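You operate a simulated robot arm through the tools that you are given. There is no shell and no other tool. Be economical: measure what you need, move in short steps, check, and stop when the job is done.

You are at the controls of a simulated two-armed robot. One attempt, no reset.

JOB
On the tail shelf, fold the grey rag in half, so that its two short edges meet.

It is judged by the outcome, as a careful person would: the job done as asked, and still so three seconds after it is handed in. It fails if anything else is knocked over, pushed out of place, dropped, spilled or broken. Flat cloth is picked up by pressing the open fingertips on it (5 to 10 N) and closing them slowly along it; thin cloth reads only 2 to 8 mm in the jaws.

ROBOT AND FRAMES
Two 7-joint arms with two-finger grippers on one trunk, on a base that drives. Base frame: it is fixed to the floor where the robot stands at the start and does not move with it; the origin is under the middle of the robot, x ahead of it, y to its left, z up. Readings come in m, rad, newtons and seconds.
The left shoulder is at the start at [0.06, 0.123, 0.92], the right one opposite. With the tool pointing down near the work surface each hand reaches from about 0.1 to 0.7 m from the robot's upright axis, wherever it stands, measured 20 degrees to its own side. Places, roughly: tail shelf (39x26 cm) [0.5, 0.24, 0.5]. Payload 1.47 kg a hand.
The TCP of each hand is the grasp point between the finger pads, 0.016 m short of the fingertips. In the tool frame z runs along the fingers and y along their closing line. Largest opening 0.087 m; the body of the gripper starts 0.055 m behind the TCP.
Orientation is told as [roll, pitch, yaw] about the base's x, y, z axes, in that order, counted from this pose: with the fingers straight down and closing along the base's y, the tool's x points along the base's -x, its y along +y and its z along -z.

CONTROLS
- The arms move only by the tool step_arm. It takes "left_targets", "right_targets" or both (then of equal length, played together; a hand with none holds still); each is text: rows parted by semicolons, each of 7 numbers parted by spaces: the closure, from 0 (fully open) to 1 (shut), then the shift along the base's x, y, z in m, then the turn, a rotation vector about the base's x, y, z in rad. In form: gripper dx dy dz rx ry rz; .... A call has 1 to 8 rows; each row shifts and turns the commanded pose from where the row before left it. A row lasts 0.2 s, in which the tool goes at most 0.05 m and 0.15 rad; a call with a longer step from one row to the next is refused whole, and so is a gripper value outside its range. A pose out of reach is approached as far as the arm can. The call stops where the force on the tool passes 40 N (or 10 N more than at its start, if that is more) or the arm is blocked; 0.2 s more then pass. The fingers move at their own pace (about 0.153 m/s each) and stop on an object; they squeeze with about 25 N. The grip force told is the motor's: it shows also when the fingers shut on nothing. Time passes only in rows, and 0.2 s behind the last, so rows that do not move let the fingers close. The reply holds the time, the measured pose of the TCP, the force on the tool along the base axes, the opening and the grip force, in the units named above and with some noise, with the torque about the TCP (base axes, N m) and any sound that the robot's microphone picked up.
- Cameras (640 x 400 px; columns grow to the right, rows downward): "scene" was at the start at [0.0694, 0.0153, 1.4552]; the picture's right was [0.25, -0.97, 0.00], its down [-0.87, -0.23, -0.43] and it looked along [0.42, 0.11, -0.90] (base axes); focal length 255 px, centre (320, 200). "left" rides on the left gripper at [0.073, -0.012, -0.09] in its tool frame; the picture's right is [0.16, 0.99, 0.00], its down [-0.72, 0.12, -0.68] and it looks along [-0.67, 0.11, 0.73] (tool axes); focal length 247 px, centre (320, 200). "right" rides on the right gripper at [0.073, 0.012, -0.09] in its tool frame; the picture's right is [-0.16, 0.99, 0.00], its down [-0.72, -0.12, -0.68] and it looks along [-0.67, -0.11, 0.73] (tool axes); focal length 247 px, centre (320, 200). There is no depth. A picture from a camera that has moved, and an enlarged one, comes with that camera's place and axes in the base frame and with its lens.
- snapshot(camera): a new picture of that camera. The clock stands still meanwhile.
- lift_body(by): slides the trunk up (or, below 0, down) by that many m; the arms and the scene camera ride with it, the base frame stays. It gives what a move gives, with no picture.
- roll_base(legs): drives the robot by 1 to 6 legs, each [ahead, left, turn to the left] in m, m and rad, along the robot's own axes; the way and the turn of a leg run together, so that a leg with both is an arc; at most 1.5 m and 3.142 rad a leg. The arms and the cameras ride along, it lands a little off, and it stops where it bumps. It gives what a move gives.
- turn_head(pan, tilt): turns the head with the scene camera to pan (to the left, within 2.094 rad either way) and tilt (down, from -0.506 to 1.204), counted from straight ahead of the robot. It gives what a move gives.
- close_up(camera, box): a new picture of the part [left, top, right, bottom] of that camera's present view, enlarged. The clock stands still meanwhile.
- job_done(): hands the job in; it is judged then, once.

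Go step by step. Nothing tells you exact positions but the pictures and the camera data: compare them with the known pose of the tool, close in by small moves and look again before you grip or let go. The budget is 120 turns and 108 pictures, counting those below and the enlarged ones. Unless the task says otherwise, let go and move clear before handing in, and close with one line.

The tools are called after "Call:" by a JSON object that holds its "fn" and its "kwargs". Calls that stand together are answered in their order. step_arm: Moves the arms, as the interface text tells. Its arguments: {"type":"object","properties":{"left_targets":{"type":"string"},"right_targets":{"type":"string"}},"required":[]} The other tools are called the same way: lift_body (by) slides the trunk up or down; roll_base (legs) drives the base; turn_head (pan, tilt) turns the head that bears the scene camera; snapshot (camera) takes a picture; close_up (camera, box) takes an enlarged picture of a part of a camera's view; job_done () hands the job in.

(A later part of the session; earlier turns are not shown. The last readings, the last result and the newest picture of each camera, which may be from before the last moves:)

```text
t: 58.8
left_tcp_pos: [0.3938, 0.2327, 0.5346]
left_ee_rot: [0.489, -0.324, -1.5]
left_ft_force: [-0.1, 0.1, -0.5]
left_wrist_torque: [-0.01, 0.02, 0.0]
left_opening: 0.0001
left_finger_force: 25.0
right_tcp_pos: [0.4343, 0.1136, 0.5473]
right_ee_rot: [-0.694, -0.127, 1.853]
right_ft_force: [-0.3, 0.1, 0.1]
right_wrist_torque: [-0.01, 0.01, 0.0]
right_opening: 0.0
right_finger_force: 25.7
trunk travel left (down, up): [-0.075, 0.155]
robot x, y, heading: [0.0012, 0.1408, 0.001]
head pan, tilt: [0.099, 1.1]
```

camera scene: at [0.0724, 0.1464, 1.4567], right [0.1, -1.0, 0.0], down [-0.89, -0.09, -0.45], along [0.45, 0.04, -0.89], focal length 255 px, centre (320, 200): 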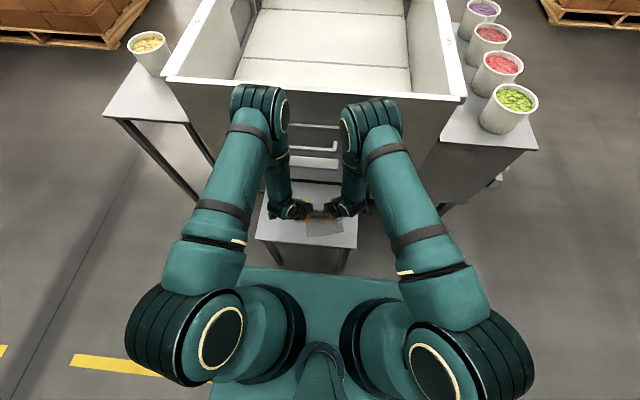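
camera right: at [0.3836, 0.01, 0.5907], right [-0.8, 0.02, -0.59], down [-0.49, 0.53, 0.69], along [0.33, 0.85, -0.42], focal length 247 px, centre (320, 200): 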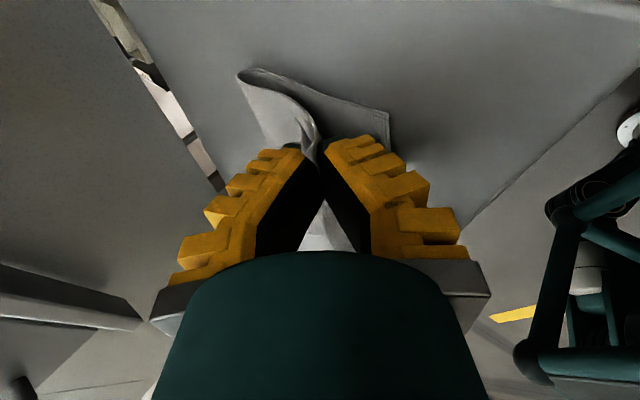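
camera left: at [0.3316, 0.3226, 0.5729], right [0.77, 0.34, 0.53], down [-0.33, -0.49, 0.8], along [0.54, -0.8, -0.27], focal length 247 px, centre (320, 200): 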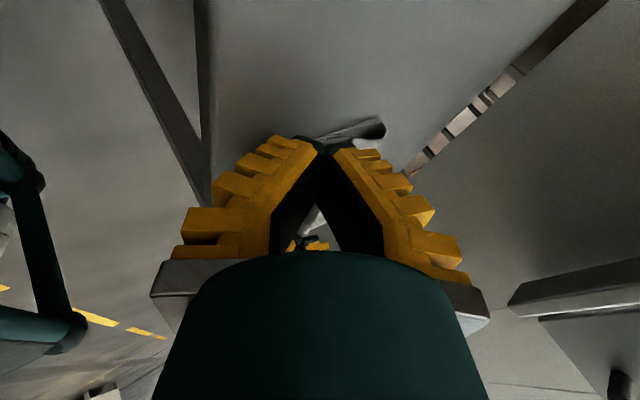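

Call:
{"fn": "snapshot", "kwargs": {"camera": "scene"}}

Call:
{"fn": "snapshot", "kwargs": {"camera": "left"}}

Call:
{"fn": "snapshot", "kwargs": {"camera": "right"}}

```text
47 pictures are left
camera scene: at [0.0727, 0.1464, 1.4567], right [0.1, -1.0, 0.0], down [-0.89, -0.09, -0.45], along [0.45, 0.04, -0.89], focal length 255 px, centre (320, 200)
```

scene: 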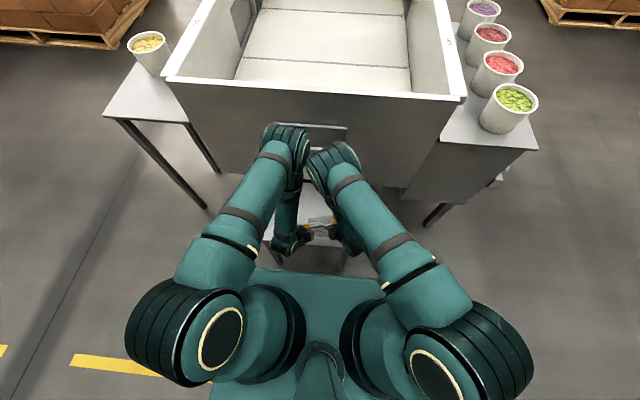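

```text
46 pictures are left
camera left: at [0.3334, 0.3207, 0.5815], right [0.85, 0.36, 0.39], down [-0.18, -0.49, 0.85], along [0.5, -0.79, -0.35], focal length 247 px, centre (320, 200)
```

left: 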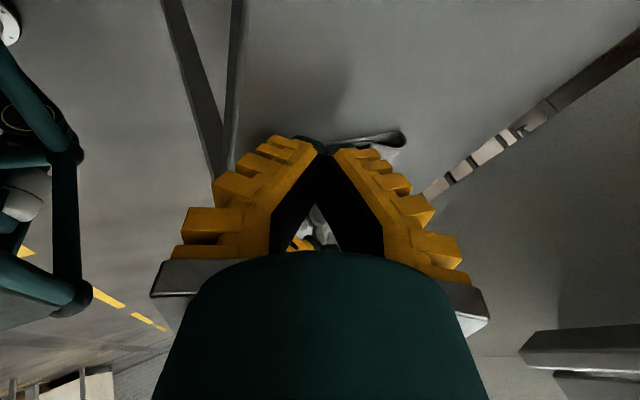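

```text
45 pictures are left
camera right: at [0.3913, 0.0177, 0.5967], right [-0.79, 0.02, -0.61], down [-0.51, 0.52, 0.68], along [0.33, 0.85, -0.4], focal length 247 px, centre (320, 200)
```

right: 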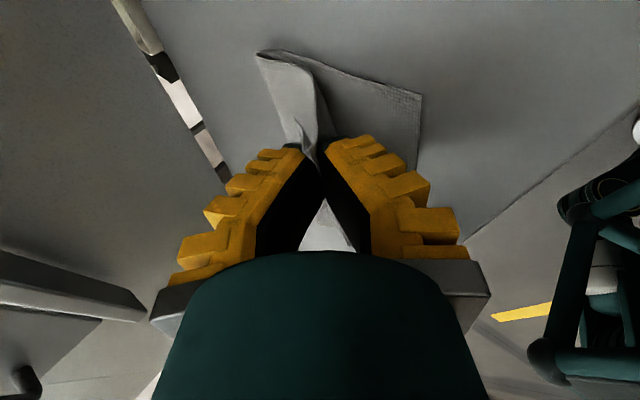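

The elbows are touching, so I'll shift both hands together instead: both toward −y, with the left slightly forward.

Call:
{"fn": "step_arm", "kwargs": {"left_targets": "1 0.004 -0.004 0.003 0 0 0;1 0.004 -0.004 0 0 0 0;1 0.003 -0.003 0 0 0 0;1 0 0 0 0 0 0", "right_targets": "1 0 -0.006 0 0 0.03 0;1 0 -0.006 0 0 0.03 0;1 0 -0.005 0 0 0.03 0;1 0 0 0 0 0 0"}}

Call:
{"fn": "snapshot", "kwargs": {"camera": "left"}}

Call:
{"fn": "snapshot", "kwargs": {"camera": "right"}}

```text
t: 59.8
left_tcp_pos: [0.4118, 0.2158, 0.5427]
left_ee_rot: [0.507, -0.329, -1.515]
left_ft_force: [-0.3, 0.0, -0.2]
left_wrist_torque: [0.02, 0.01, -0.05]
left_opening: 0.0
left_finger_force: 24.7
right_tcp_pos: [0.424, 0.0949, 0.5385]
right_ee_rot: [-0.587, -0.148, 1.856]
right_ft_force: [1.3, -0.4, -0.9]
right_wrist_torque: [0.01, -0.03, -0.02]
right_opening: 0.0
right_finger_force: 25.3
trunk travel left (down, up): [-0.075, 0.155]
robot x, y, heading: [0.0021, 0.1413, -0.003]
head pan, tilt: [0.099, 1.1]
```

```text
44 pictures are left
camera left: at [0.3526, 0.3051, 0.589], right [0.84, 0.35, 0.4], down [-0.2, -0.49, 0.85], along [0.5, -0.8, -0.34], focal length 247 px, centre (320, 200)
```

left: 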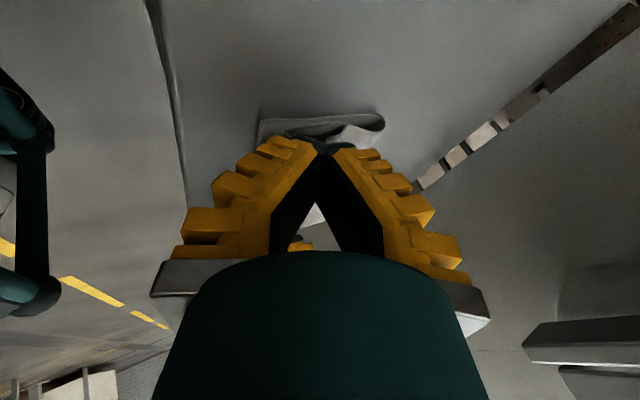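

```text
43 pictures are left
camera right: at [0.3882, -0.0004, 0.5945], right [-0.85, 0.0, -0.52], down [-0.45, 0.52, 0.73], along [0.27, 0.85, -0.45], focal length 247 px, centre (320, 200)
```

right: 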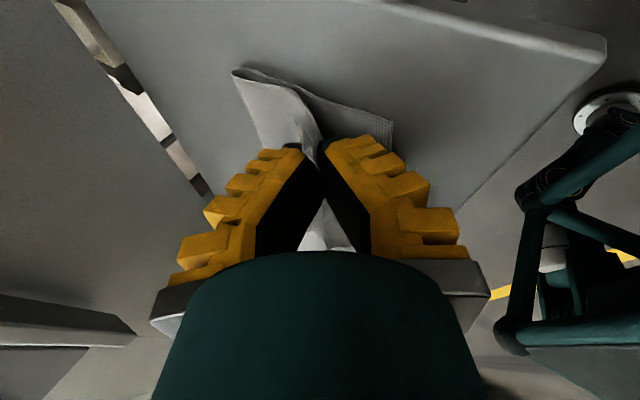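

Call:
{"fn": "step_arm", "kwargs": {"left_targets": "1 -0.002 -0.005 0 0 0 0;1 -0.002 -0.005 -0.003 0 0 0;1 0 0 -0.003 0 0 0", "right_targets": "1 -0.005 -0.005 0 0 0 0;1 -0.004 -0.005 0 0 0 0;1 0 0 0 0 0 0"}}

Call:
{"fn": "snapshot", "kwargs": {"camera": "left"}}

Call:
{"fn": "snapshot", "kwargs": {"camera": "right"}}

```text
t: 60.6
left_tcp_pos: [0.4102, 0.2106, 0.5383]
left_ee_rot: [0.506, -0.331, -1.495]
left_ft_force: [-0.2, -0.2, -0.8]
left_wrist_torque: [0.0, 0.02, 0.0]
left_opening: 0.0
left_finger_force: 25.3
right_tcp_pos: [0.4147, 0.0834, 0.5385]
right_ee_rot: [-0.589, -0.146, 1.854]
right_ft_force: [0.0, 0.2, 0.5]
right_wrist_torque: [-0.02, 0.02, -0.01]
right_opening: 0.0001
right_finger_force: 23.2
trunk travel left (down, up): [-0.075, 0.155]
robot x, y, heading: [-0.0002, 0.1402, 0.002]
head pan, tilt: [0.099, 1.1]
```

```text
42 pictures are left
camera left: at [0.3495, 0.2994, 0.5824], right [0.84, 0.37, 0.4], down [-0.19, -0.49, 0.85], along [0.51, -0.79, -0.34], focal length 247 px, centre (320, 200)
```

left: 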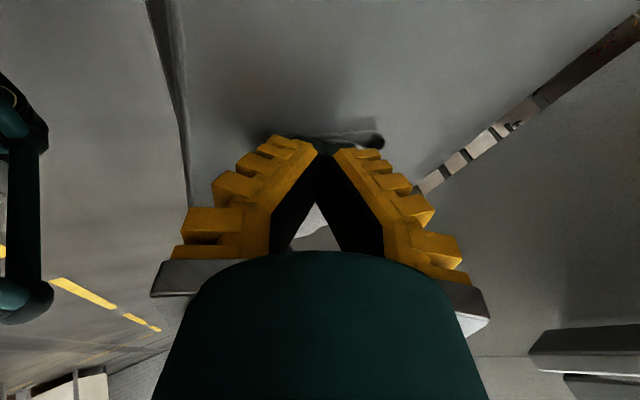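

```text
41 pictures are left
camera right: at [0.3789, -0.0112, 0.594], right [-0.85, 0.0, -0.52], down [-0.44, 0.52, 0.73], along [0.27, 0.85, -0.45], focal length 247 px, centre (320, 200)
```

right: 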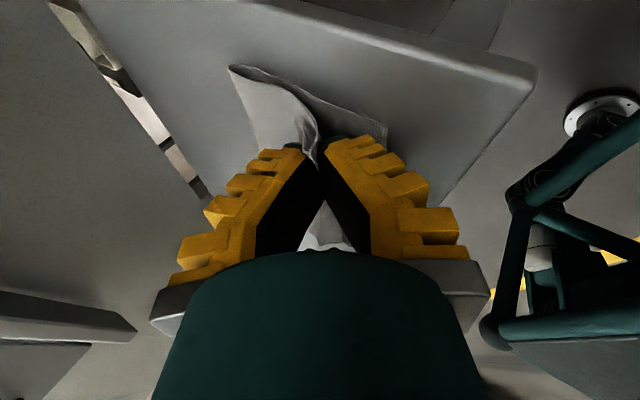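

Now I lower slightly, open, and withdraw both hands backward toward the robot, so the outer finger brushes each flap open.

Call:
{"fn": "step_arm", "kwargs": {"left_targets": "1 0 0 -0.003 0 0 0;0.85 0 0 0.001 0 0 0;0.75 0 0 0.002 0 0 0;0.75 -0.012 0.002 0.004 0 0 0;0.75 -0.02 0.004 0.01 0 0 0;0.75 -0.02 0.01 0.02 0 0 0;0.75 -0.01 0.02 0.03 0 0 0;0.75 0 0.03 0.03 0 0 0", "right_targets": "1 0 0 -0.004 0 0 0;0.85 0 0 0.001 0 0 0;0.75 0 0 0.002 0 0 0;0.75 -0.012 -0.002 0.004 0 0 0;0.75 -0.02 -0.004 0.01 0 0 0;0.75 -0.02 -0.01 0.02 0 0 0;0.75 -0.01 -0.02 0.03 0 0 0;0.75 0 -0.03 0.03 0 0 0"}}

Call:
{"fn": "snapshot", "kwargs": {"camera": "scene"}}

Call:
{"fn": "snapshot", "kwargs": {"camera": "left"}}

Call:
{"fn": "snapshot", "kwargs": {"camera": "right"}}

```text
t: 62.4
left_tcp_pos: [0.343, 0.2541, 0.6329]
left_ee_rot: [0.512, -0.328, -1.569]
left_ft_force: [0.3, -0.1, -0.9]
left_wrist_torque: [0.01, -0.02, 0.01]
left_opening: 0.0278
left_finger_force: 4.8
right_tcp_pos: [0.354, 0.0225, 0.6326]
right_ee_rot: [-0.595, -0.146, 1.863]
right_ft_force: [0.6, -0.7, 0.3]
right_wrist_torque: [0.05, -0.02, 0.01]
right_opening: 0.028
right_finger_force: 4.4
trunk travel left (down, up): [-0.075, 0.155]
robot x, y, heading: [0.0013, 0.1371, -0.002]
head pan, tilt: [0.099, 1.1]
```

```text
40 pictures are left
camera scene: at [0.0726, 0.1466, 1.4567], right [0.1, -1.0, 0.0], down [-0.89, -0.09, -0.45], along [0.45, 0.04, -0.89], focal length 255 px, centre (320, 200)
```

scene: 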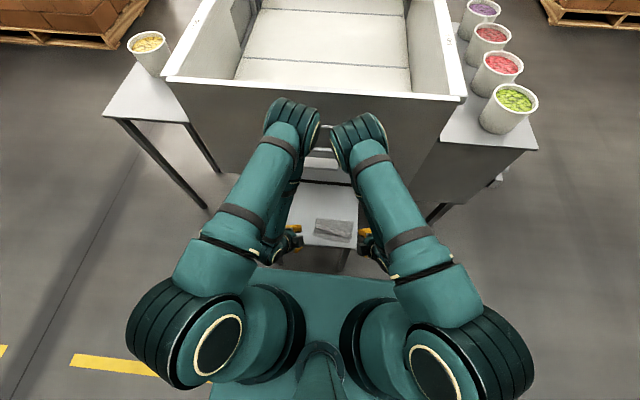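

```text
39 pictures are left
camera left: at [0.2877, 0.3463, 0.6787], right [0.86, 0.31, 0.41], down [-0.23, -0.48, 0.85], along [0.45, -0.82, -0.34], focal length 247 px, centre (320, 200)
```

left: 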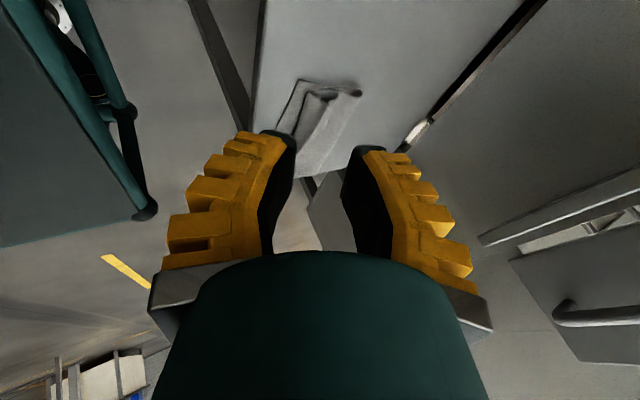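

```text
38 pictures are left
camera right: at [0.3189, -0.0724, 0.689], right [-0.85, -0.01, -0.52], down [-0.45, 0.51, 0.73], along [0.26, 0.86, -0.44], focal length 247 px, centre (320, 200)
```

right: 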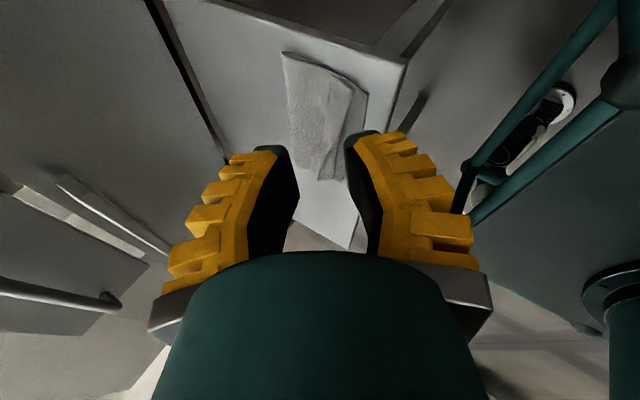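

Call:
{"fn": "close_up", "kwargs": {"camera": "scene", "box": [304, 208, 368, 248]}}

```text
10.00 times, centred on (336, 228) of scene
camera zoom: at [0.0726, 0.1466, 1.4567], right [0.1, -1.0, 0.0], down [-0.89, -0.09, -0.45], along [0.45, 0.04, -0.89], focal length 2546 px, centre (160, -80)
```

zoom: 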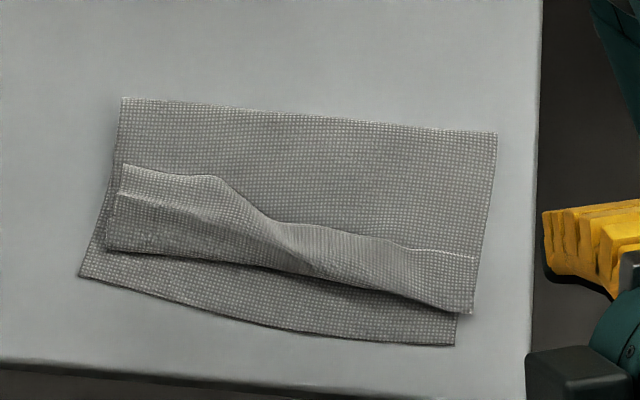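

The fold is made, but the top layer's edge strip is flipped back: about 4 cm on the left and 2 cm on the right. I'll pin the fold near its crease with the right fingertips and drag the flipped strip open with the left.

Call:
{"fn": "step_arm", "kwargs": {"left_targets": "1 0.01 0 0 0 0.12 0;1 0.022 -0.018 -0.01 0 0.13 0;1 0.028 -0.022 -0.03 0 0.13 0;1 0.029 -0.022 -0.03 0 0.12 0", "right_targets": "1 0.01 0 0 0 0.13 0;1 0.03 0.02 -0.01 0 0.14 0;1 0.03 0.02 -0.03 0 0.14 0;1 0.031 0.022 -0.03 0 0.13 0"}}

Call:
{"fn": "snapshot", "kwargs": {"camera": "left"}}

Call:
{"fn": "snapshot", "kwargs": {"camera": "right"}}

```text
t: 63.4
left_tcp_pos: [0.4347, 0.1933, 0.5627]
left_ee_rot: [-0.008, -0.284, -1.404]
left_ft_force: [0.1, -0.2, -0.6]
left_wrist_torque: [0.03, -0.02, 0.01]
left_opening: 0.0001
left_finger_force: 25.3
right_tcp_pos: [0.4587, 0.0842, 0.5648]
right_ee_rot: [-0.056, -0.276, 1.743]
right_ft_force: [-0.1, 0.2, -0.4]
right_wrist_torque: [0.02, 0.03, 0.03]
right_opening: 0.0
right_finger_force: 25.4
trunk travel left (down, up): [-0.075, 0.155]
robot x, y, heading: [-0.0001, 0.1396, -0.001]
head pan, tilt: [0.099, 1.1]
```

```text
36 pictures are left
camera left: at [0.4079, 0.2851, 0.6293], right [0.95, 0.31, -0.05], down [0.2, -0.48, 0.85], along [0.24, -0.82, -0.52], focal length 247 px, centre (320, 200)
```

left: 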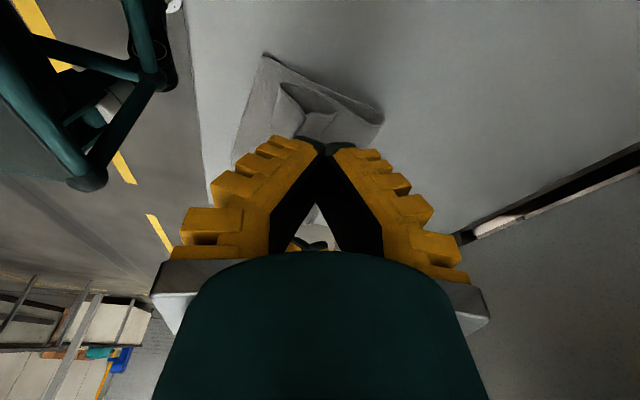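

```text
35 pictures are left
camera right: at [0.456, -0.0119, 0.6284], right [-1.0, 0.0, -0.01], down [-0.01, 0.52, 0.86], along [0.0, 0.86, -0.52], focal length 247 px, centre (320, 200)
```

right: 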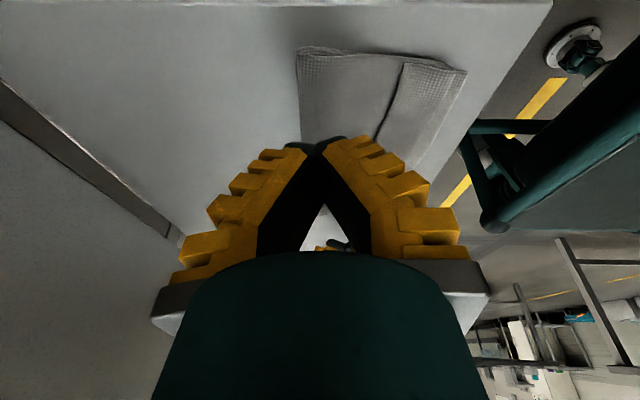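

Call:
{"fn": "step_arm", "kwargs": {"left_targets": "1 -0.001 0 -0.018 0 0 0;1 0 0 -0.013 0 0 0;1 0 0 -0.002 0 0 0;1 0 0 -0.002 0 0 0", "right_targets": "1 0 0 -0.018 0 0 0;1 0 0 -0.016 0 0 0;1 0 0 -0.003 0 0 0;1 0 0 -0.002 0 0 0"}}

```text
t: 64.4
left_tcp_pos: [0.4319, 0.1949, 0.5293]
left_ee_rot: [-0.007, -0.284, -1.405]
left_ft_force: [-0.1, -0.8, 0.8]
left_wrist_torque: [0.02, -0.01, 0.01]
left_opening: 0.0001
left_finger_force: 25.0
right_tcp_pos: [0.4559, 0.0843, 0.5247]
right_ee_rot: [-0.059, -0.274, 1.744]
right_ft_force: [0.2, -0.2, 1.8]
right_wrist_torque: [-0.04, -0.01, 0.04]
right_opening: 0.0
right_finger_force: 25.2
trunk travel left (down, up): [-0.075, 0.155]
robot x, y, heading: [0.0009, 0.1422, -0.004]
head pan, tilt: [0.099, 1.1]
```

Call:
{"fn": "step_arm", "kwargs": {"left_targets": "1 0 0 -0.002 0 0 0;1 0 0 0 0 0 0", "right_targets": "1 0 0 -0.0013 0 0 0;1 0 0 0 0 0 0"}}

```text
t: 65.0
left_tcp_pos: [0.4325, 0.1943, 0.5274]
left_ee_rot: [-0.007, -0.283, -1.405]
left_ft_force: [0.1, 0.2, 0.4]
left_wrist_torque: [0.0, -0.02, 0.03]
left_opening: 0.0
left_finger_force: 24.9
right_tcp_pos: [0.4558, 0.0841, 0.5242]
right_ee_rot: [-0.057, -0.274, 1.745]
right_ft_force: [0.3, -0.6, 7.5]
right_wrist_torque: [-0.07, 0.08, 0.01]
right_opening: 0.0
right_finger_force: 24.7
trunk travel left (down, up): [-0.075, 0.155]
robot x, y, heading: [0.0033, 0.1368, 0.003]
head pan, tilt: [0.099, 1.1]
```

Right pins at 7.5 N. The left needs a bit more, then the drag.

Call:
{"fn": "step_arm", "kwargs": {"left_targets": "1 0 0 -0.002 0 0 0;1 0 0 -0.001 0 0 0;1 -0.006 0.001 0 0 0 0;1 -0.01 0.002 0 0 0 0;1 -0.01 0.002 0 0 0 0;1 -0.01 0.002 0 0 0 0"}}

Call:
{"fn": "snapshot", "kwargs": {"camera": "left"}}

```text
t: 66.4
left_tcp_pos: [0.3965, 0.2004, 0.5239]
left_ee_rot: [-0.006, -0.285, -1.406]
left_ft_force: [-0.4, 1.0, -0.1]
left_wrist_torque: [-0.04, -0.02, 0.0]
left_opening: 0.0
left_finger_force: 24.9
right_tcp_pos: [0.4547, 0.0838, 0.523]
right_ee_rot: [-0.059, -0.274, 1.746]
right_ft_force: [1.9, 0.9, 8.1]
right_wrist_torque: [-0.09, 0.11, 0.01]
right_opening: 0.0
right_finger_force: 24.6
trunk travel left (down, up): [-0.075, 0.155]
robot x, y, heading: [0.0011, 0.1385, 0.001]
head pan, tilt: [0.099, 1.1]
```

```text
34 pictures are left
camera left: at [0.3694, 0.2925, 0.5899], right [0.95, 0.31, -0.05], down [0.2, -0.48, 0.85], along [0.24, -0.82, -0.52], focal length 247 px, centre (320, 200)
```

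left: 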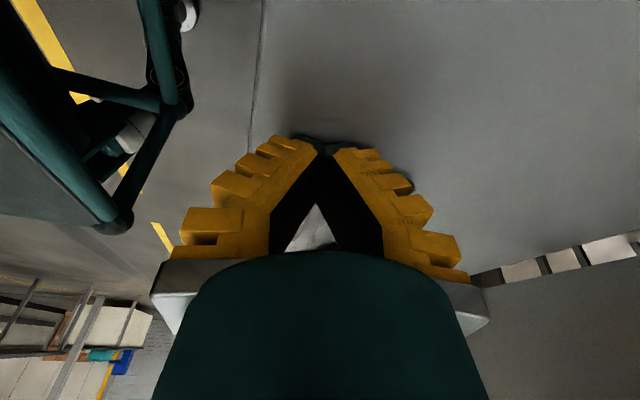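

Call:
{"fn": "step_arm", "kwargs": {"left_targets": "1 0 0.005 0.03 0 0 0;1 0 0.04 0.02 0 0 0;1 0 0.045 0.01 0 0 0", "right_targets": "1 0 0 0.03 0 0 0;1 0 -0.04 0.02 0 0 0;1 0 -0.045 0.01 0 0 0"}}

Call:
{"fn": "close_up", "kwargs": {"camera": "scene", "box": [304, 208, 368, 248]}}

```text
t: 67.2
left_tcp_pos: [0.3992, 0.2921, 0.583]
left_ee_rot: [-0.006, -0.283, -1.407]
left_ft_force: [-0.5, -0.7, -0.1]
left_wrist_torque: [0.01, 0.0, -0.02]
left_opening: 0.0002
left_finger_force: 24.8
right_tcp_pos: [0.4566, -0.0024, 0.5837]
right_ee_rot: [-0.057, -0.276, 1.745]
right_ft_force: [-0.5, 0.7, -0.7]
right_wrist_torque: [-0.02, -0.01, -0.01]
right_opening: 0.0
right_finger_force: 24.8
trunk travel left (down, up): [-0.075, 0.155]
robot x, y, heading: [0.0011, 0.1438, 0.0]
head pan, tilt: [0.099, 1.1]
```

```text
10.00 times, centred on (336, 228) of scene
camera zoom: at [0.0723, 0.1463, 1.4567], right [0.1, -1.0, 0.0], down [-0.89, -0.09, -0.45], along [0.45, 0.05, -0.89], focal length 2546 px, centre (160, -80)
```

zoom: 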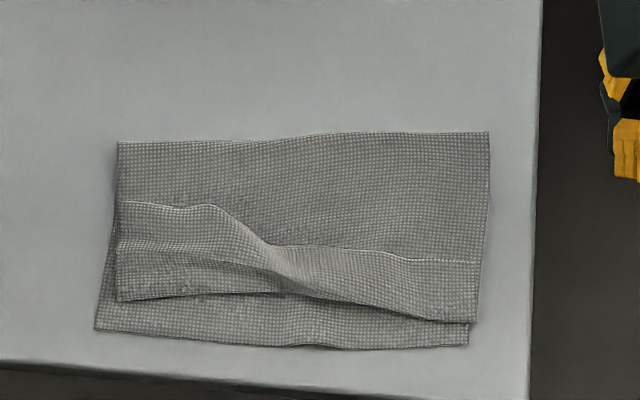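

Everything slid as one instead of the strip opening. First I'll slide the whole folded rag about 6 cm away from the shelf's front edge, using both fingertips.

Call:
{"fn": "step_arm", "kwargs": {"left_targets": "1 0.014 -0.036 -0.01 0 0 0;1 0.014 -0.036 -0.01 0 0 0;1 0.013 -0.035 -0.013 0 0 0;1 0 0 -0.018 0 0 0;1 0 0 -0.004 0 0 0;1 0 0 -0.002 0 0 0", "right_targets": "1 -0.001 0.026 -0.01 0 0 0;1 -0.002 0.026 -0.01 0 0 0;1 -0.002 0.025 -0.013 0 0 0;1 0 0 -0.02 0 0 0;1 0 0 -0.004 0 0 0;1 0 0 -0.002 0 0 0"}}

```text
t: 68.6
left_tcp_pos: [0.4379, 0.1836, 0.5275]
left_ee_rot: [-0.007, -0.283, -1.406]
left_ft_force: [0.4, -0.5, 0.6]
left_wrist_torque: [0.0, -0.04, 0.02]
left_opening: 0.0001
left_finger_force: 25.4
right_tcp_pos: [0.4527, 0.0758, 0.526]
right_ee_rot: [-0.056, -0.274, 1.747]
right_ft_force: [-0.3, -0.2, 2.8]
right_wrist_torque: [-0.06, 0.06, 0.02]
right_opening: 0.0
right_finger_force: 25.3
trunk travel left (down, up): [-0.075, 0.155]
robot x, y, heading: [-0.0014, 0.1422, 0.004]
head pan, tilt: [0.099, 1.1]
```

Call:
{"fn": "step_arm", "kwargs": {"left_targets": "1 0 0 -0.003 0 0 0;1 0.01 0 0 0 0 0;1 0.012 0 0 0 0 0;1 0.012 0 0 0 0 0;1 0.012 0 0 0 0 0;1 0.012 0 0 0 0 0;1 0.012 0 0 0 0 0;1 0 0 0 0 0 0", "right_targets": "1 0 0 -0.0012 0 0 0;1 0.01 0 0 0 0 0;1 0.01 0 0 0 0 0;1 0.01 0 0 0 0 0;1 0.01 0 0 0 0 0;1 0.01 0 0 0 0 0;1 0.01 0 0 0 0 0;1 0 0 0 0 0 0"}}

Call:
{"fn": "snapshot", "kwargs": {"camera": "left"}}

Call:
{"fn": "close_up", "kwargs": {"camera": "scene", "box": [272, 190, 384, 260]}}

```text
t: 70.4
left_tcp_pos: [0.5082, 0.1825, 0.5246]
left_ee_rot: [-0.008, -0.283, -1.407]
left_ft_force: [0.1, 0.2, 2.2]
left_wrist_torque: [-0.01, 0.04, 0.03]
left_opening: 0.0
left_finger_force: 24.6
right_tcp_pos: [0.5111, 0.0751, 0.5236]
right_ee_rot: [-0.058, -0.274, 1.744]
right_ft_force: [-1.0, -1.3, 7.8]
right_wrist_torque: [-0.07, 0.14, 0.0]
right_opening: 0.0
right_finger_force: 24.9
trunk travel left (down, up): [-0.075, 0.155]
robot x, y, heading: [-0.0005, 0.1396, -0.002]
head pan, tilt: [0.099, 1.1]
```

```text
32 pictures are left
camera left: at [0.481, 0.2754, 0.5902], right [0.95, 0.31, -0.05], down [0.2, -0.48, 0.85], along [0.24, -0.82, -0.52], focal length 247 px, centre (320, 200)
```

left: 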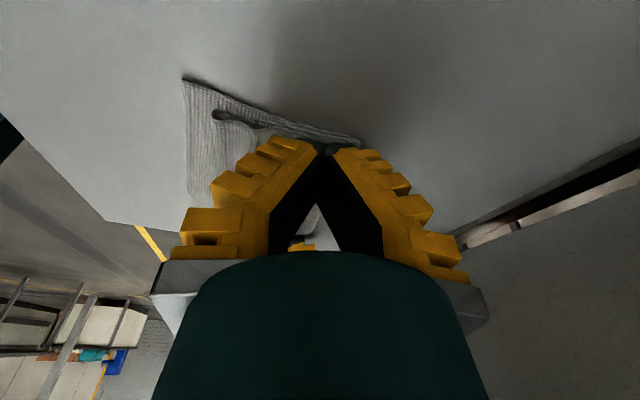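

```text
5.71 times, centred on (328, 225) of scene
camera zoom: at [0.072, 0.1465, 1.4568], right [0.1, -1.0, 0.0], down [-0.89, -0.09, -0.45], along [0.45, 0.04, -0.89], focal length 1455 px, centre (274, 57)
```

zoom: 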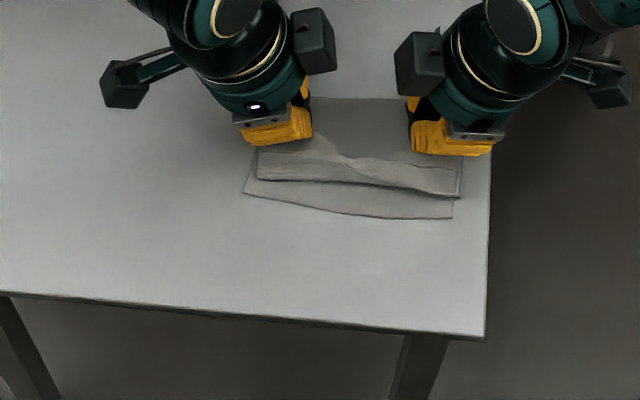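

Call:
{"fn": "close_up", "kwargs": {"camera": "left", "box": [170, 60, 298, 140]}}

```text
5.00 times, centred on (234, 100) of left
camera zoom: at [0.481, 0.2754, 0.5902], right [0.95, 0.31, -0.05], down [0.2, -0.48, 0.85], along [0.24, -0.82, -0.52], focal length 1235 px, centre (750, 700)
```

zoom: 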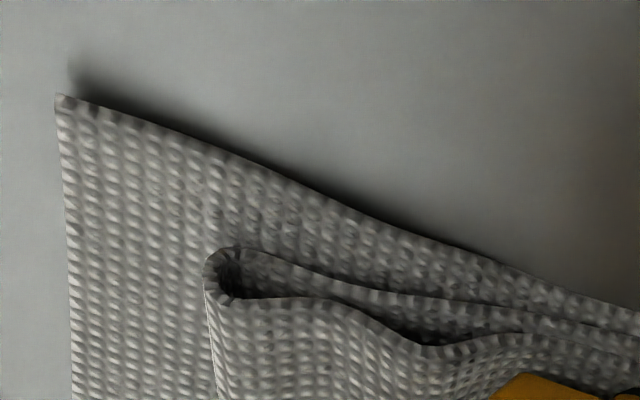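

The close view confirms the strip loops back on top, with its free edge just ahead of the left fingertips. I'll press there and spread the fingers, so the near finger pushes the strip's edge open while the far finger balances the pull.

Call:
{"fn": "step_arm", "kwargs": {"left_targets": "1 0 0 -0.0008 0 0 0;0.85 0 0 0.0005 0 0 0;0.7 0 0 0.0005 0 0 0;0.55 0 0 0 0 0 0;0.45 0 0 -0.001 0 0 0;0.35 0 0 -0.001 0 0 0"}}

Call:
{"fn": "snapshot", "kwargs": {"camera": "left"}}

```text
t: 71.8
left_tcp_pos: [0.5071, 0.185, 0.5235]
left_ee_rot: [-0.007, -0.282, -1.405]
left_ft_force: [0.4, -0.1, 2.5]
left_wrist_torque: [-0.01, 0.14, -0.01]
left_opening: 0.0622
left_finger_force: 4.4
right_tcp_pos: [0.5093, 0.0759, 0.5242]
right_ee_rot: [-0.058, -0.273, 1.745]
right_ft_force: [-1.8, -0.1, 8.5]
right_wrist_torque: [-0.12, 0.12, 0.04]
right_opening: 0.0001
right_finger_force: 24.6
trunk travel left (down, up): [-0.075, 0.155]
robot x, y, heading: [0.0001, 0.1403, 0.002]
head pan, tilt: [0.099, 1.1]
```

```text
29 pictures are left
camera left: at [0.4802, 0.2756, 0.5883], right [0.95, 0.31, -0.05], down [0.2, -0.48, 0.85], along [0.24, -0.82, -0.52], focal length 247 px, centre (320, 200)
```

left: 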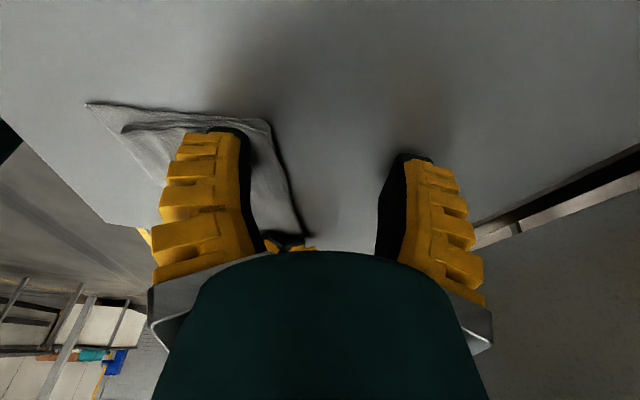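

The rag pivoted again instead of opening. I lift both hands clear and look at the state.

Call:
{"fn": "step_arm", "kwargs": {"left_targets": "0.35 0 0 0.03 0 0 0;0.6 0 0.04 0.02 0.07 0 0;1 0 0.045 0.01 0.07 0 0;1 0 0.03 0 0.07 0 0;1 0 0 0 0.07 0 0", "right_targets": "1 0 0 0.03 0 0 0;1 0 -0.04 0.02 0 0 0;1 0 -0.045 0.01 0 0 0;1 0 0 0 0 0 0;1 0 0 0 0 0 0"}}

Call:
{"fn": "close_up", "kwargs": {"camera": "scene", "box": [292, 194, 372, 244]}}

```text
t: 73.0
left_tcp_pos: [0.5079, 0.2991, 0.5824]
left_ee_rot: [0.038, -0.006, -1.412]
left_ft_force: [0.0, 0.0, 0.4]
left_wrist_torque: [0.0, 0.0, 0.01]
left_opening: 0.0002
left_finger_force: 25.6
right_tcp_pos: [0.5105, -0.0083, 0.5842]
right_ee_rot: [-0.058, -0.274, 1.744]
right_ft_force: [-0.4, 0.3, -0.4]
right_wrist_torque: [0.0, -0.02, 0.02]
right_opening: 0.0
right_finger_force: 25.2
trunk travel left (down, up): [-0.075, 0.155]
robot x, y, heading: [0.001, 0.14, -0.004]
head pan, tilt: [0.099, 1.1]
```

```text
8.00 times, centred on (332, 219) of scene
camera zoom: at [0.0727, 0.1458, 1.4567], right [0.1, -1.0, 0.0], down [-0.89, -0.09, -0.45], along [0.45, 0.05, -0.89], focal length 2036 px, centre (224, 48)
```

zoom: 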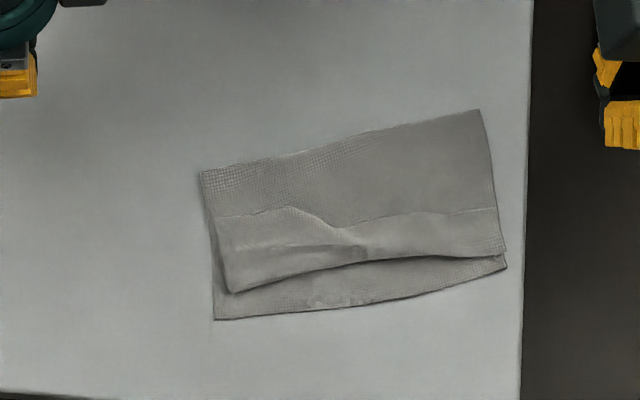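

I'll pin the right half with the right hand, fingers slightly open and a firmer press. The upright closed left fingertip then sweeps the strip's free edge back over the bend with only light contact.

Call:
{"fn": "step_arm", "kwargs": {"left_targets": "1 -0.007 -0.03 -0.009 -0.035 0 0.06;1 -0.007 -0.03 -0.009 0 0 0.06;1 -0.007 -0.03 -0.009 0 0 0.05;1 -0.008 -0.031 -0.008 0 0 0", "right_targets": "0.78 -0.002 0.022 -0.01 0 0.05 0;0.78 -0.002 0.022 -0.01 0 0 0;0.78 -0.002 0.022 -0.01 0 0 0;0.78 -0.002 0.021 -0.01 0 0 0"}}

Call:
{"fn": "snapshot", "kwargs": {"camera": "left"}}

```text
t: 74.0
left_tcp_pos: [0.4775, 0.1776, 0.5471]
left_ee_rot: [0.032, -0.039, -1.24]
left_ft_force: [0.4, 0.5, 0.1]
left_wrist_torque: [-0.01, 0.01, 0.0]
left_opening: 0.0
left_finger_force: 24.6
right_tcp_pos: [0.5025, 0.0779, 0.5428]
right_ee_rot: [-0.005, -0.282, 1.73]
right_ft_force: [0.2, 0.6, -0.1]
right_wrist_torque: [0.02, 0.0, 0.0]
right_opening: 0.0252
right_finger_force: 4.8
trunk travel left (down, up): [-0.075, 0.155]
robot x, y, heading: [-0.0007, 0.1401, 0.003]
head pan, tilt: [0.099, 1.1]
```

```text
27 pictures are left
camera left: at [0.4393, 0.2456, 0.6327], right [0.88, 0.47, 0.02], down [0.31, -0.63, 0.71], along [0.35, -0.62, -0.7], focal length 247 px, centre (320, 200)
```

left: 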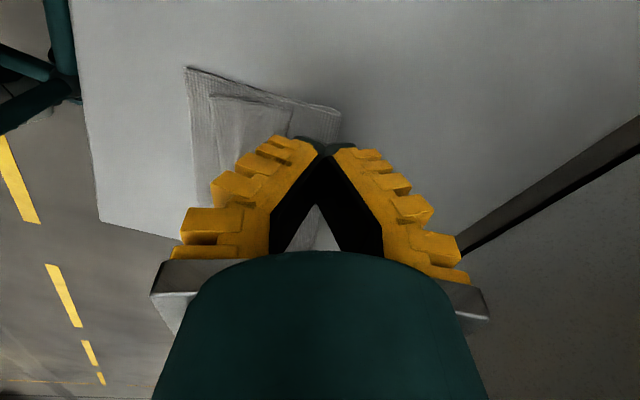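

Call:
{"fn": "step_arm", "kwargs": {"left_targets": "1 0 0 -0.015 0 0 0;1 0 0 -0.006 0 0 0;1 0 0 0 0 0 0;1 0 0 0 0 0 0", "right_targets": "0.78 0 0 -0.014 0 0 0;0.78 0 0 -0.003 0 0 0;0.78 0 0 -0.0015 0 0 0;0.78 0 0 0 0 0 0"}}

```text
t: 75.0
left_tcp_pos: [0.478, 0.178, 0.5264]
left_ee_rot: [0.032, -0.041, -1.24]
left_ft_force: [-0.3, 0.2, 0.8]
left_wrist_torque: [-0.01, -0.01, -0.01]
left_opening: 0.0
left_finger_force: 25.2
right_tcp_pos: [0.502, 0.0792, 0.5256]
right_ee_rot: [-0.008, -0.283, 1.729]
right_ft_force: [0.1, -0.2, 1.4]
right_wrist_torque: [0.0, 0.02, 0.01]
right_opening: 0.0226
right_finger_force: 4.8
trunk travel left (down, up): [-0.075, 0.155]
robot x, y, heading: [-0.001, 0.1432, -0.0]
head pan, tilt: [0.099, 1.1]
```

Call:
{"fn": "step_arm", "kwargs": {"left_targets": "1 0 0 -0.0012 0 0 0;1 0 0 0 0 0 0", "right_targets": "0.78 0 0 -0.002 0 0 0;0.78 0 0 0 0 0 0"}}

```text
t: 75.6
left_tcp_pos: [0.4779, 0.1789, 0.5252]
left_ee_rot: [0.03, -0.039, -1.243]
left_ft_force: [0.1, 0.2, 0.7]
left_wrist_torque: [-0.01, 0.05, 0.01]
left_opening: 0.0
left_finger_force: 24.5
right_tcp_pos: [0.5034, 0.0783, 0.5242]
right_ee_rot: [-0.008, -0.282, 1.732]
right_ft_force: [2.0, 0.8, 12.4]
right_wrist_torque: [-0.15, 0.17, 0.05]
right_opening: 0.0229
right_finger_force: 3.6
trunk travel left (down, up): [-0.075, 0.155]
robot x, y, heading: [-0.0009, 0.1349, -0.0]
head pan, tilt: [0.099, 1.1]
```

Good pin at 12 N and a light left contact. Now the sweep along the fold's normal, toward the near edge.

Call:
{"fn": "step_arm", "kwargs": {"left_targets": "1 -0.0095 -0.003 -0.0007 0 0 0;1 -0.0095 -0.003 0 0 0 0;1 -0.0095 -0.003 0 0 0 0;1 -0.0095 -0.003 0 0 0 0;1 0 0 0 0 0 0"}}

Call:
{"fn": "snapshot", "kwargs": {"camera": "left"}}

```text
t: 76.8
left_tcp_pos: [0.4407, 0.1666, 0.5244]
left_ee_rot: [0.032, -0.04, -1.243]
left_ft_force: [-0.1, -0.2, 0.4]
left_wrist_torque: [0.02, 0.01, -0.04]
left_opening: 0.0003
left_finger_force: 25.0
right_tcp_pos: [0.5029, 0.078, 0.5228]
right_ee_rot: [-0.007, -0.284, 1.731]
right_ft_force: [1.4, 1.0, 13.9]
right_wrist_torque: [-0.19, 0.17, -0.01]
right_opening: 0.0231
right_finger_force: 3.3
trunk travel left (down, up): [-0.075, 0.155]
robot x, y, heading: [-0.0008, 0.1405, 0.005]
head pan, tilt: [0.099, 1.1]
```

```text
26 pictures are left
camera left: at [0.401, 0.2337, 0.6105], right [0.88, 0.47, 0.03], down [0.31, -0.63, 0.71], along [0.35, -0.62, -0.7], focal length 247 px, centre (320, 200)
```

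left: 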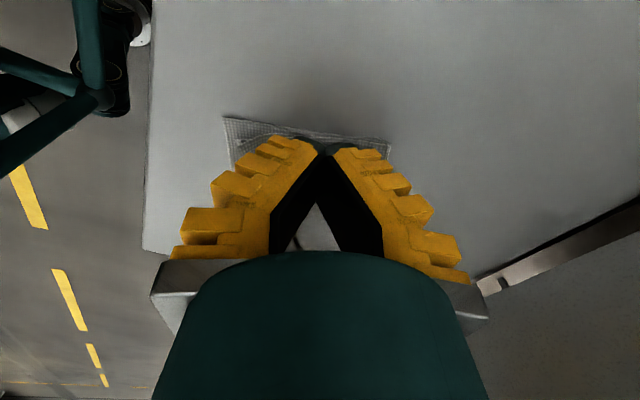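

Call:
{"fn": "close_up", "kwargs": {"camera": "left", "box": [210, 100, 410, 225]}}

```text
3.20 times, centred on (310, 162) of left
camera zoom: at [0.401, 0.2337, 0.6105], right [0.88, 0.47, 0.03], down [0.31, -0.63, 0.71], along [0.35, -0.62, -0.7], focal length 790 px, centre (352, 320)
```

zoom: 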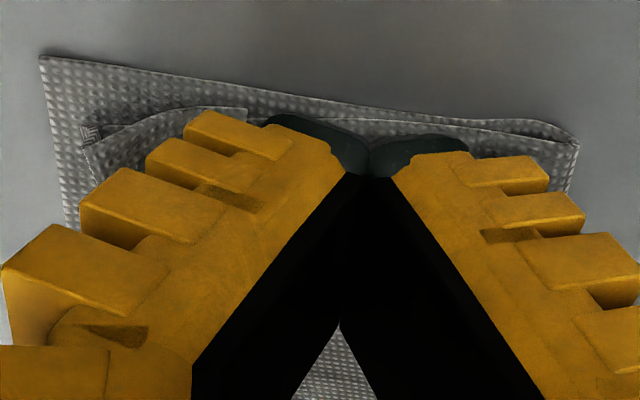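

The finger is pushing the strip's free edge and the bend is rolling forward. I continue the sweep.

Call:
{"fn": "step_arm", "kwargs": {"left_targets": "1 -0.0095 -0.002 0.0008 0 0 0;1 -0.0095 -0.002 0.0005 0 0 0;1 -0.0095 -0.002 0.0005 0 0 0;1 -0.0095 -0.002 0.0005 0 0 0;1 0 0 0 0 0 0"}}

Call:
{"fn": "snapshot", "kwargs": {"camera": "left"}}

```text
t: 78.0
left_tcp_pos: [0.4026, 0.1592, 0.5272]
left_ee_rot: [0.031, -0.04, -1.243]
left_ft_force: [-0.1, 0.1, -0.1]
left_wrist_torque: [0.0, -0.01, -0.01]
left_opening: 0.0
left_finger_force: 24.9
right_tcp_pos: [0.5022, 0.0773, 0.5228]
right_ee_rot: [-0.007, -0.281, 1.732]
right_ft_force: [0.7, 0.1, 14.2]
right_wrist_torque: [-0.19, 0.2, 0.01]
right_opening: 0.023
right_finger_force: 2.9
trunk travel left (down, up): [-0.075, 0.155]
robot x, y, heading: [0.0002, 0.1387, 0.003]
head pan, tilt: [0.099, 1.1]
```

```text
24 pictures are left
camera left: at [0.3631, 0.2263, 0.6132], right [0.88, 0.47, 0.03], down [0.31, -0.63, 0.71], along [0.35, -0.62, -0.7], focal length 247 px, centre (320, 200)
```

left: 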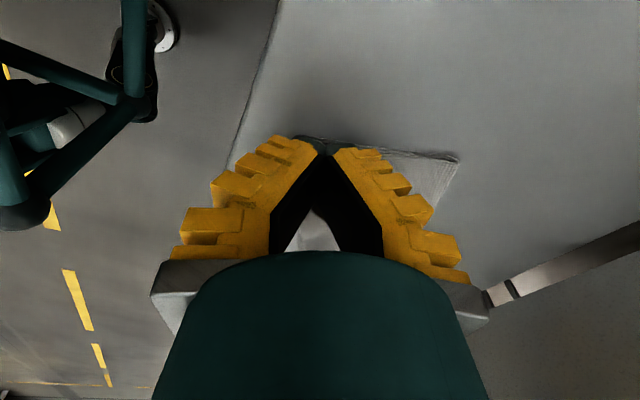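

Call:
{"fn": "step_arm", "kwargs": {"left_targets": "1 0 0 0.03 0 0 0;1 0 0.03 0.03 0 0 0;1 0 0.045 0.01 0 0 0;1 0 0.045 0 0 0 0"}}

Call:
{"fn": "close_up", "kwargs": {"camera": "scene", "box": [292, 194, 372, 244]}}

```text
t: 79.0
left_tcp_pos: [0.4027, 0.2795, 0.5968]
left_ee_rot: [0.03, -0.042, -1.244]
left_ft_force: [-0.5, -0.3, -0.9]
left_wrist_torque: [0.01, 0.02, -0.03]
left_opening: 0.0
left_finger_force: 25.2
right_tcp_pos: [0.5022, 0.0777, 0.5238]
right_ee_rot: [-0.008, -0.283, 1.732]
right_ft_force: [1.3, 0.9, 14.9]
right_wrist_torque: [-0.14, 0.17, -0.01]
right_opening: 0.023
right_finger_force: 3.5
trunk travel left (down, up): [-0.075, 0.155]
robot x, y, heading: [0.0026, 0.1393, 0.005]
head pan, tilt: [0.099, 1.1]
```

```text
8.00 times, centred on (332, 219) of scene
camera zoom: at [0.0716, 0.1472, 1.4568], right [0.1, -1.0, 0.0], down [-0.89, -0.09, -0.45], along [0.45, 0.04, -0.89], focal length 2036 px, centre (224, 48)
```

zoom: 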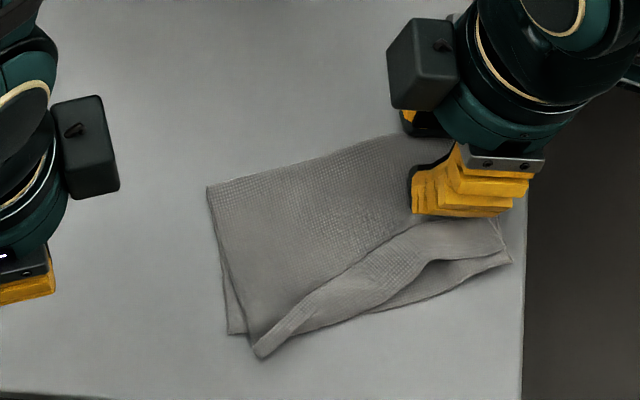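

The left half of the strip is open now. Next, the left hand pins the left part and the right fingertip sweeps the right half the same way.

Call:
{"fn": "step_arm", "kwargs": {"left_targets": "0.78 0.012 -0.025 -0.01 -0.07 0 0;0.78 0.012 -0.027 -0.01 -0.07 0 0;0.78 0.012 -0.027 -0.015 -0.06 0 0;0.78 0.011 -0.026 -0.015 0 0 0", "right_targets": "0.78 0 0 0.03 0 0 0;1 0.002 -0.006 0 -0.09 0 0;1 0 0 0 -0.09 0 0;1 0 0 0 -0.09 0 0.05"}}

Call:
{"fn": "step_arm", "kwargs": {"left_targets": "0.78 0 0 -0.014 0 0 0;0.78 0 0 -0.004 0 0 0;0.78 0 0 0 0 0 0", "right_targets": "1 0 0 -0.01 0 0 0.05;1 0 0 -0.008 0 0 0;1 0 0 0 0 0 0"}}

Call:
{"fn": "snapshot", "kwargs": {"camera": "right"}}

```text
t: 80.0
left_tcp_pos: [0.4488, 0.1715, 0.5458]
left_ee_rot: [-0.035, -0.23, -1.232]
left_ft_force: [-0.2, -0.2, 1.0]
left_wrist_torque: [0.0, 0.02, 0.0]
left_opening: 0.0255
left_finger_force: 4.6
right_tcp_pos: [0.5044, 0.0717, 0.5523]
right_ee_rot: [0.038, -0.013, 1.772]
right_ft_force: [0.6, -0.6, -0.5]
right_wrist_torque: [-0.02, -0.04, -0.06]
right_opening: 0.0
right_finger_force: 25.7
trunk travel left (down, up): [-0.075, 0.155]
robot x, y, heading: [-0.0035, 0.1416, -0.005]
head pan, tilt: [0.099, 1.1]
```

```text
t: 80.8
left_tcp_pos: [0.4501, 0.1728, 0.5286]
left_ee_rot: [-0.034, -0.231, -1.233]
left_ft_force: [-0.9, 0.7, 0.1]
left_wrist_torque: [-0.01, -0.01, -0.01]
left_opening: 0.0255
left_finger_force: 4.5
right_tcp_pos: [0.5046, 0.0732, 0.5352]
right_ee_rot: [0.04, -0.015, 1.823]
right_ft_force: [0.6, -0.5, -0.3]
right_wrist_torque: [0.0, 0.02, -0.01]
right_opening: 0.0002
right_finger_force: 25.5
trunk travel left (down, up): [-0.075, 0.155]
robot x, y, heading: [-0.0008, 0.1409, -0.002]
head pan, tilt: [0.099, 1.1]
```

```text
22 pictures are left
camera right: at [0.5139, -0.0015, 0.6229], right [-0.99, -0.09, 0.04], down [-0.04, 0.73, 0.69], along [-0.09, 0.68, -0.73], focal length 247 px, centre (320, 200)
```

right: 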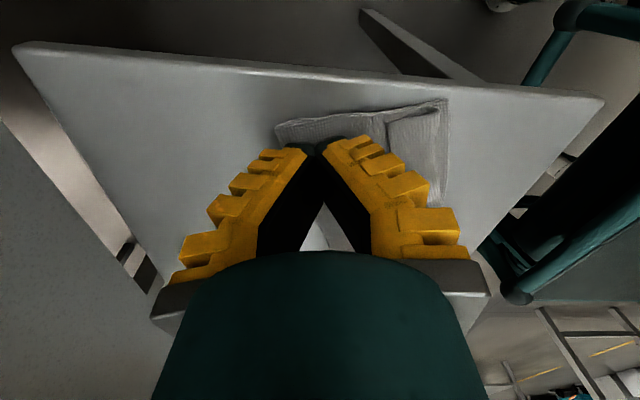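

Call:
{"fn": "step_arm", "kwargs": {"left_targets": "0.78 0 0 -0.003 0 0 0;0.78 0 0 -0.001 0 0 0;0.78 0 0 0 0 0 0", "right_targets": "1 0 0 -0.008 0 0 0;1 0 0 -0.002 0 0 0;1 0 0 0 0 0 0"}}

```text
t: 81.6
left_tcp_pos: [0.4495, 0.1721, 0.5262]
left_ee_rot: [-0.035, -0.23, -1.233]
left_ft_force: [0.4, 0.1, 2.6]
left_wrist_torque: [0.02, -0.03, -0.02]
left_opening: 0.0209
left_finger_force: 7.2
right_tcp_pos: [0.5038, 0.0722, 0.5251]
right_ee_rot: [0.038, -0.016, 1.824]
right_ft_force: [0.3, -0.5, -0.2]
right_wrist_torque: [0.05, -0.01, 0.01]
right_opening: 0.0
right_finger_force: 25.9
trunk travel left (down, up): [-0.075, 0.155]
robot x, y, heading: [-0.0012, 0.1372, 0.001]
head pan, tilt: [0.099, 1.1]
```

Call:
{"fn": "step_arm", "kwargs": {"left_targets": "0.78 0 0 -0.0015 0 0 0;0.78 0 0 0 0 0 0;0.78 0 0 0 0 0 0;0.78 0 0 0 0 0 0;0.78 0 0 0 0 0 0;0.78 0 0 0 0 0 0;0.78 0 0 0 0 0 0;0.78 0 0 0 0 0 0", "right_targets": "1 0 0 -0.0008 0 0 0;1 -0.009 -0.001 0 0 0 0;1 -0.009 -0.001 0 0 0 0;1 -0.009 -0.001 0 0 0 0;1 -0.009 -0.001 0 0 0 0;1 -0.009 -0.001 0 0 0 0;1 -0.009 -0.001 0.0003 0 0 0;1 -0.007 -0.001 0.0003 0 0 0"}}

Call:
{"fn": "snapshot", "kwargs": {"camera": "right"}}

```text
t: 83.4
left_tcp_pos: [0.4502, 0.1726, 0.5241]
left_ee_rot: [-0.035, -0.231, -1.234]
left_ft_force: [1.3, 0.6, 7.1]
left_wrist_torque: [0.09, -0.06, 0.03]
left_opening: 0.0213
left_finger_force: 7.0
right_tcp_pos: [0.4439, 0.0661, 0.5246]
right_ee_rot: [0.038, -0.016, 1.825]
right_ft_force: [0.3, 0.7, 0.1]
right_wrist_torque: [0.02, 0.01, 0.0]
right_opening: 0.0
right_finger_force: 25.6
trunk travel left (down, up): [-0.075, 0.155]
robot x, y, heading: [-0.0031, 0.1409, 0.004]
head pan, tilt: [0.099, 1.1]
```

```text
21 pictures are left
camera right: at [0.4527, -0.0088, 0.6122], right [-0.99, -0.09, 0.04], down [-0.04, 0.73, 0.69], along [-0.09, 0.68, -0.73], focal length 247 px, centre (320, 200)
```

right: 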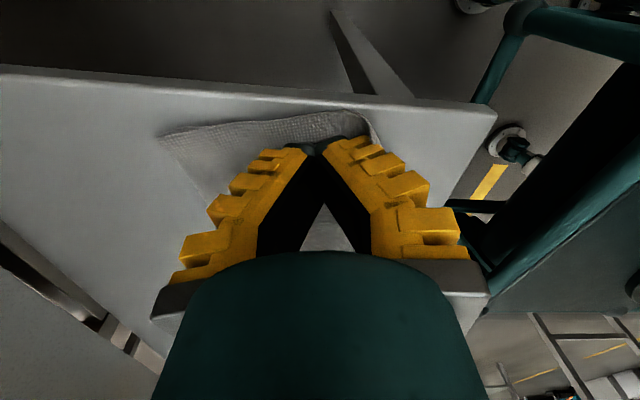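

Call:
{"fn": "step_arm", "kwargs": {"right_targets": "1 -0.009 -0.001 0.0006 0 0 0;1 -0.009 -0.001 0.0005 0 0 0;1 -0.009 -0.001 0.0005 0 0 0;1 -0.006 0 0.0005 0 0 0;1 0 0 0 0 0 0;1 0 0 0.03 0 0 0;1 0 -0.03 0.03 0 0 0;1 0 -0.045 0 0 0 0"}}

Call:
{"fn": "close_up", "kwargs": {"camera": "scene", "box": [292, 194, 372, 244]}}

```text
t: 85.2
left_tcp_pos: [0.4505, 0.1739, 0.5232]
left_ee_rot: [-0.035, -0.23, -1.235]
left_ft_force: [0.1, -0.4, 7.0]
left_wrist_torque: [0.03, -0.03, 0.01]
left_opening: 0.0214
left_finger_force: 7.3
right_tcp_pos: [0.4104, -0.0121, 0.5881]
right_ee_rot: [0.039, -0.017, 1.824]
right_ft_force: [1.3, 0.2, -0.4]
right_wrist_torque: [0.03, 0.01, 0.0]
right_opening: 0.0001
right_finger_force: 25.4
trunk travel left (down, up): [-0.075, 0.155]
robot x, y, heading: [0.001, 0.137, 0.001]
head pan, tilt: [0.099, 1.1]
```

```text
8.00 times, centred on (332, 219) of scene
camera zoom: at [0.0722, 0.1457, 1.4567], right [0.1, -1.0, 0.0], down [-0.89, -0.09, -0.45], along [0.45, 0.05, -0.89], focal length 2036 px, centre (224, 48)
```

zoom: 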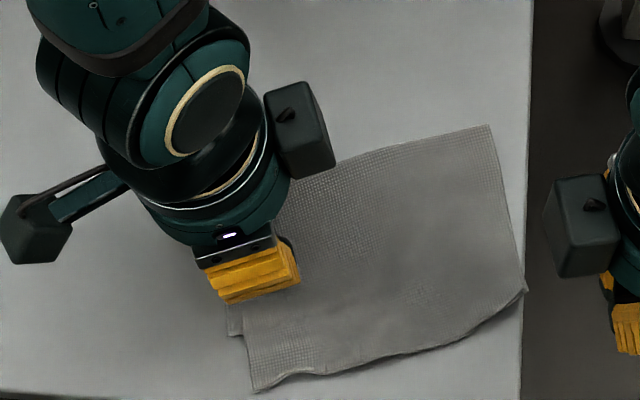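

The strip is fully open. I lift the left hand clear and check alignment of the layers.

Call:
{"fn": "step_arm", "kwargs": {"left_targets": "0.78 0 0 0.03 0 0 0;0.9 0 0.03 0.03 0 0 0;1 0 0.045 0.01 0 0 0;1 0 0.045 0 0 0 0;1 0 0.03 0 0 0 0"}}

Call:
{"fn": "close_up", "kwargs": {"camera": "scene", "box": [300, 200, 364, 240]}}

Call:
{"fn": "snapshot", "kwargs": {"camera": "right"}}

```text
t: 86.4
left_tcp_pos: [0.4506, 0.3226, 0.5938]
left_ee_rot: [-0.036, -0.231, -1.233]
left_ft_force: [-0.8, 0.0, 0.1]
left_wrist_torque: [0.04, 0.01, 0.0]
left_opening: 0.0
left_finger_force: 25.0
right_tcp_pos: [0.4096, -0.0134, 0.5875]
right_ee_rot: [0.039, -0.017, 1.823]
right_ft_force: [-0.1, -0.1, -0.6]
right_wrist_torque: [-0.01, -0.02, 0.02]
right_opening: 0.0001
right_finger_force: 24.8
trunk travel left (down, up): [-0.075, 0.155]
robot x, y, heading: [0.0015, 0.1431, -0.0]
head pan, tilt: [0.099, 1.1]
```

```text
10.00 times, centred on (332, 220) of scene
camera zoom: at [0.0726, 0.1468, 1.4567], right [0.1, -1.0, 0.0], down [-0.89, -0.09, -0.45], along [0.45, 0.04, -0.89], focal length 2546 px, centre (200, 0)
```

zoom: 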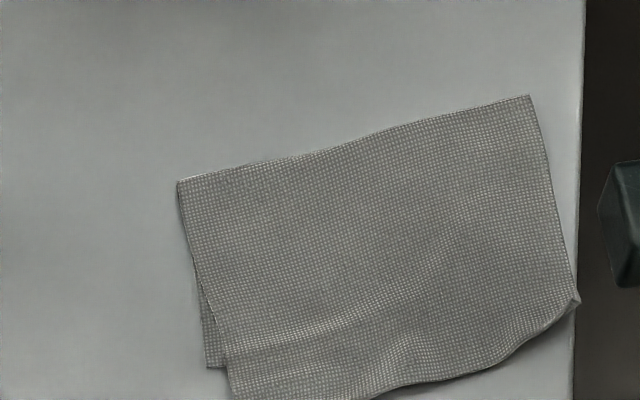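

```text
18 pictures are left
camera right: at [0.4196, -0.0856, 0.6751], right [-0.99, -0.09, 0.04], down [-0.04, 0.73, 0.69], along [-0.09, 0.68, -0.73], focal length 247 px, centre (320, 200)
```

right: 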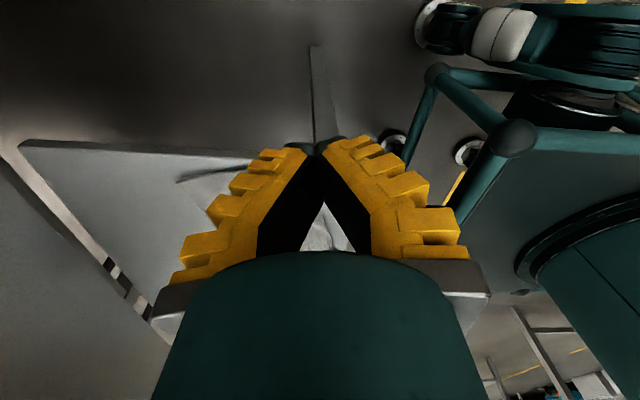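

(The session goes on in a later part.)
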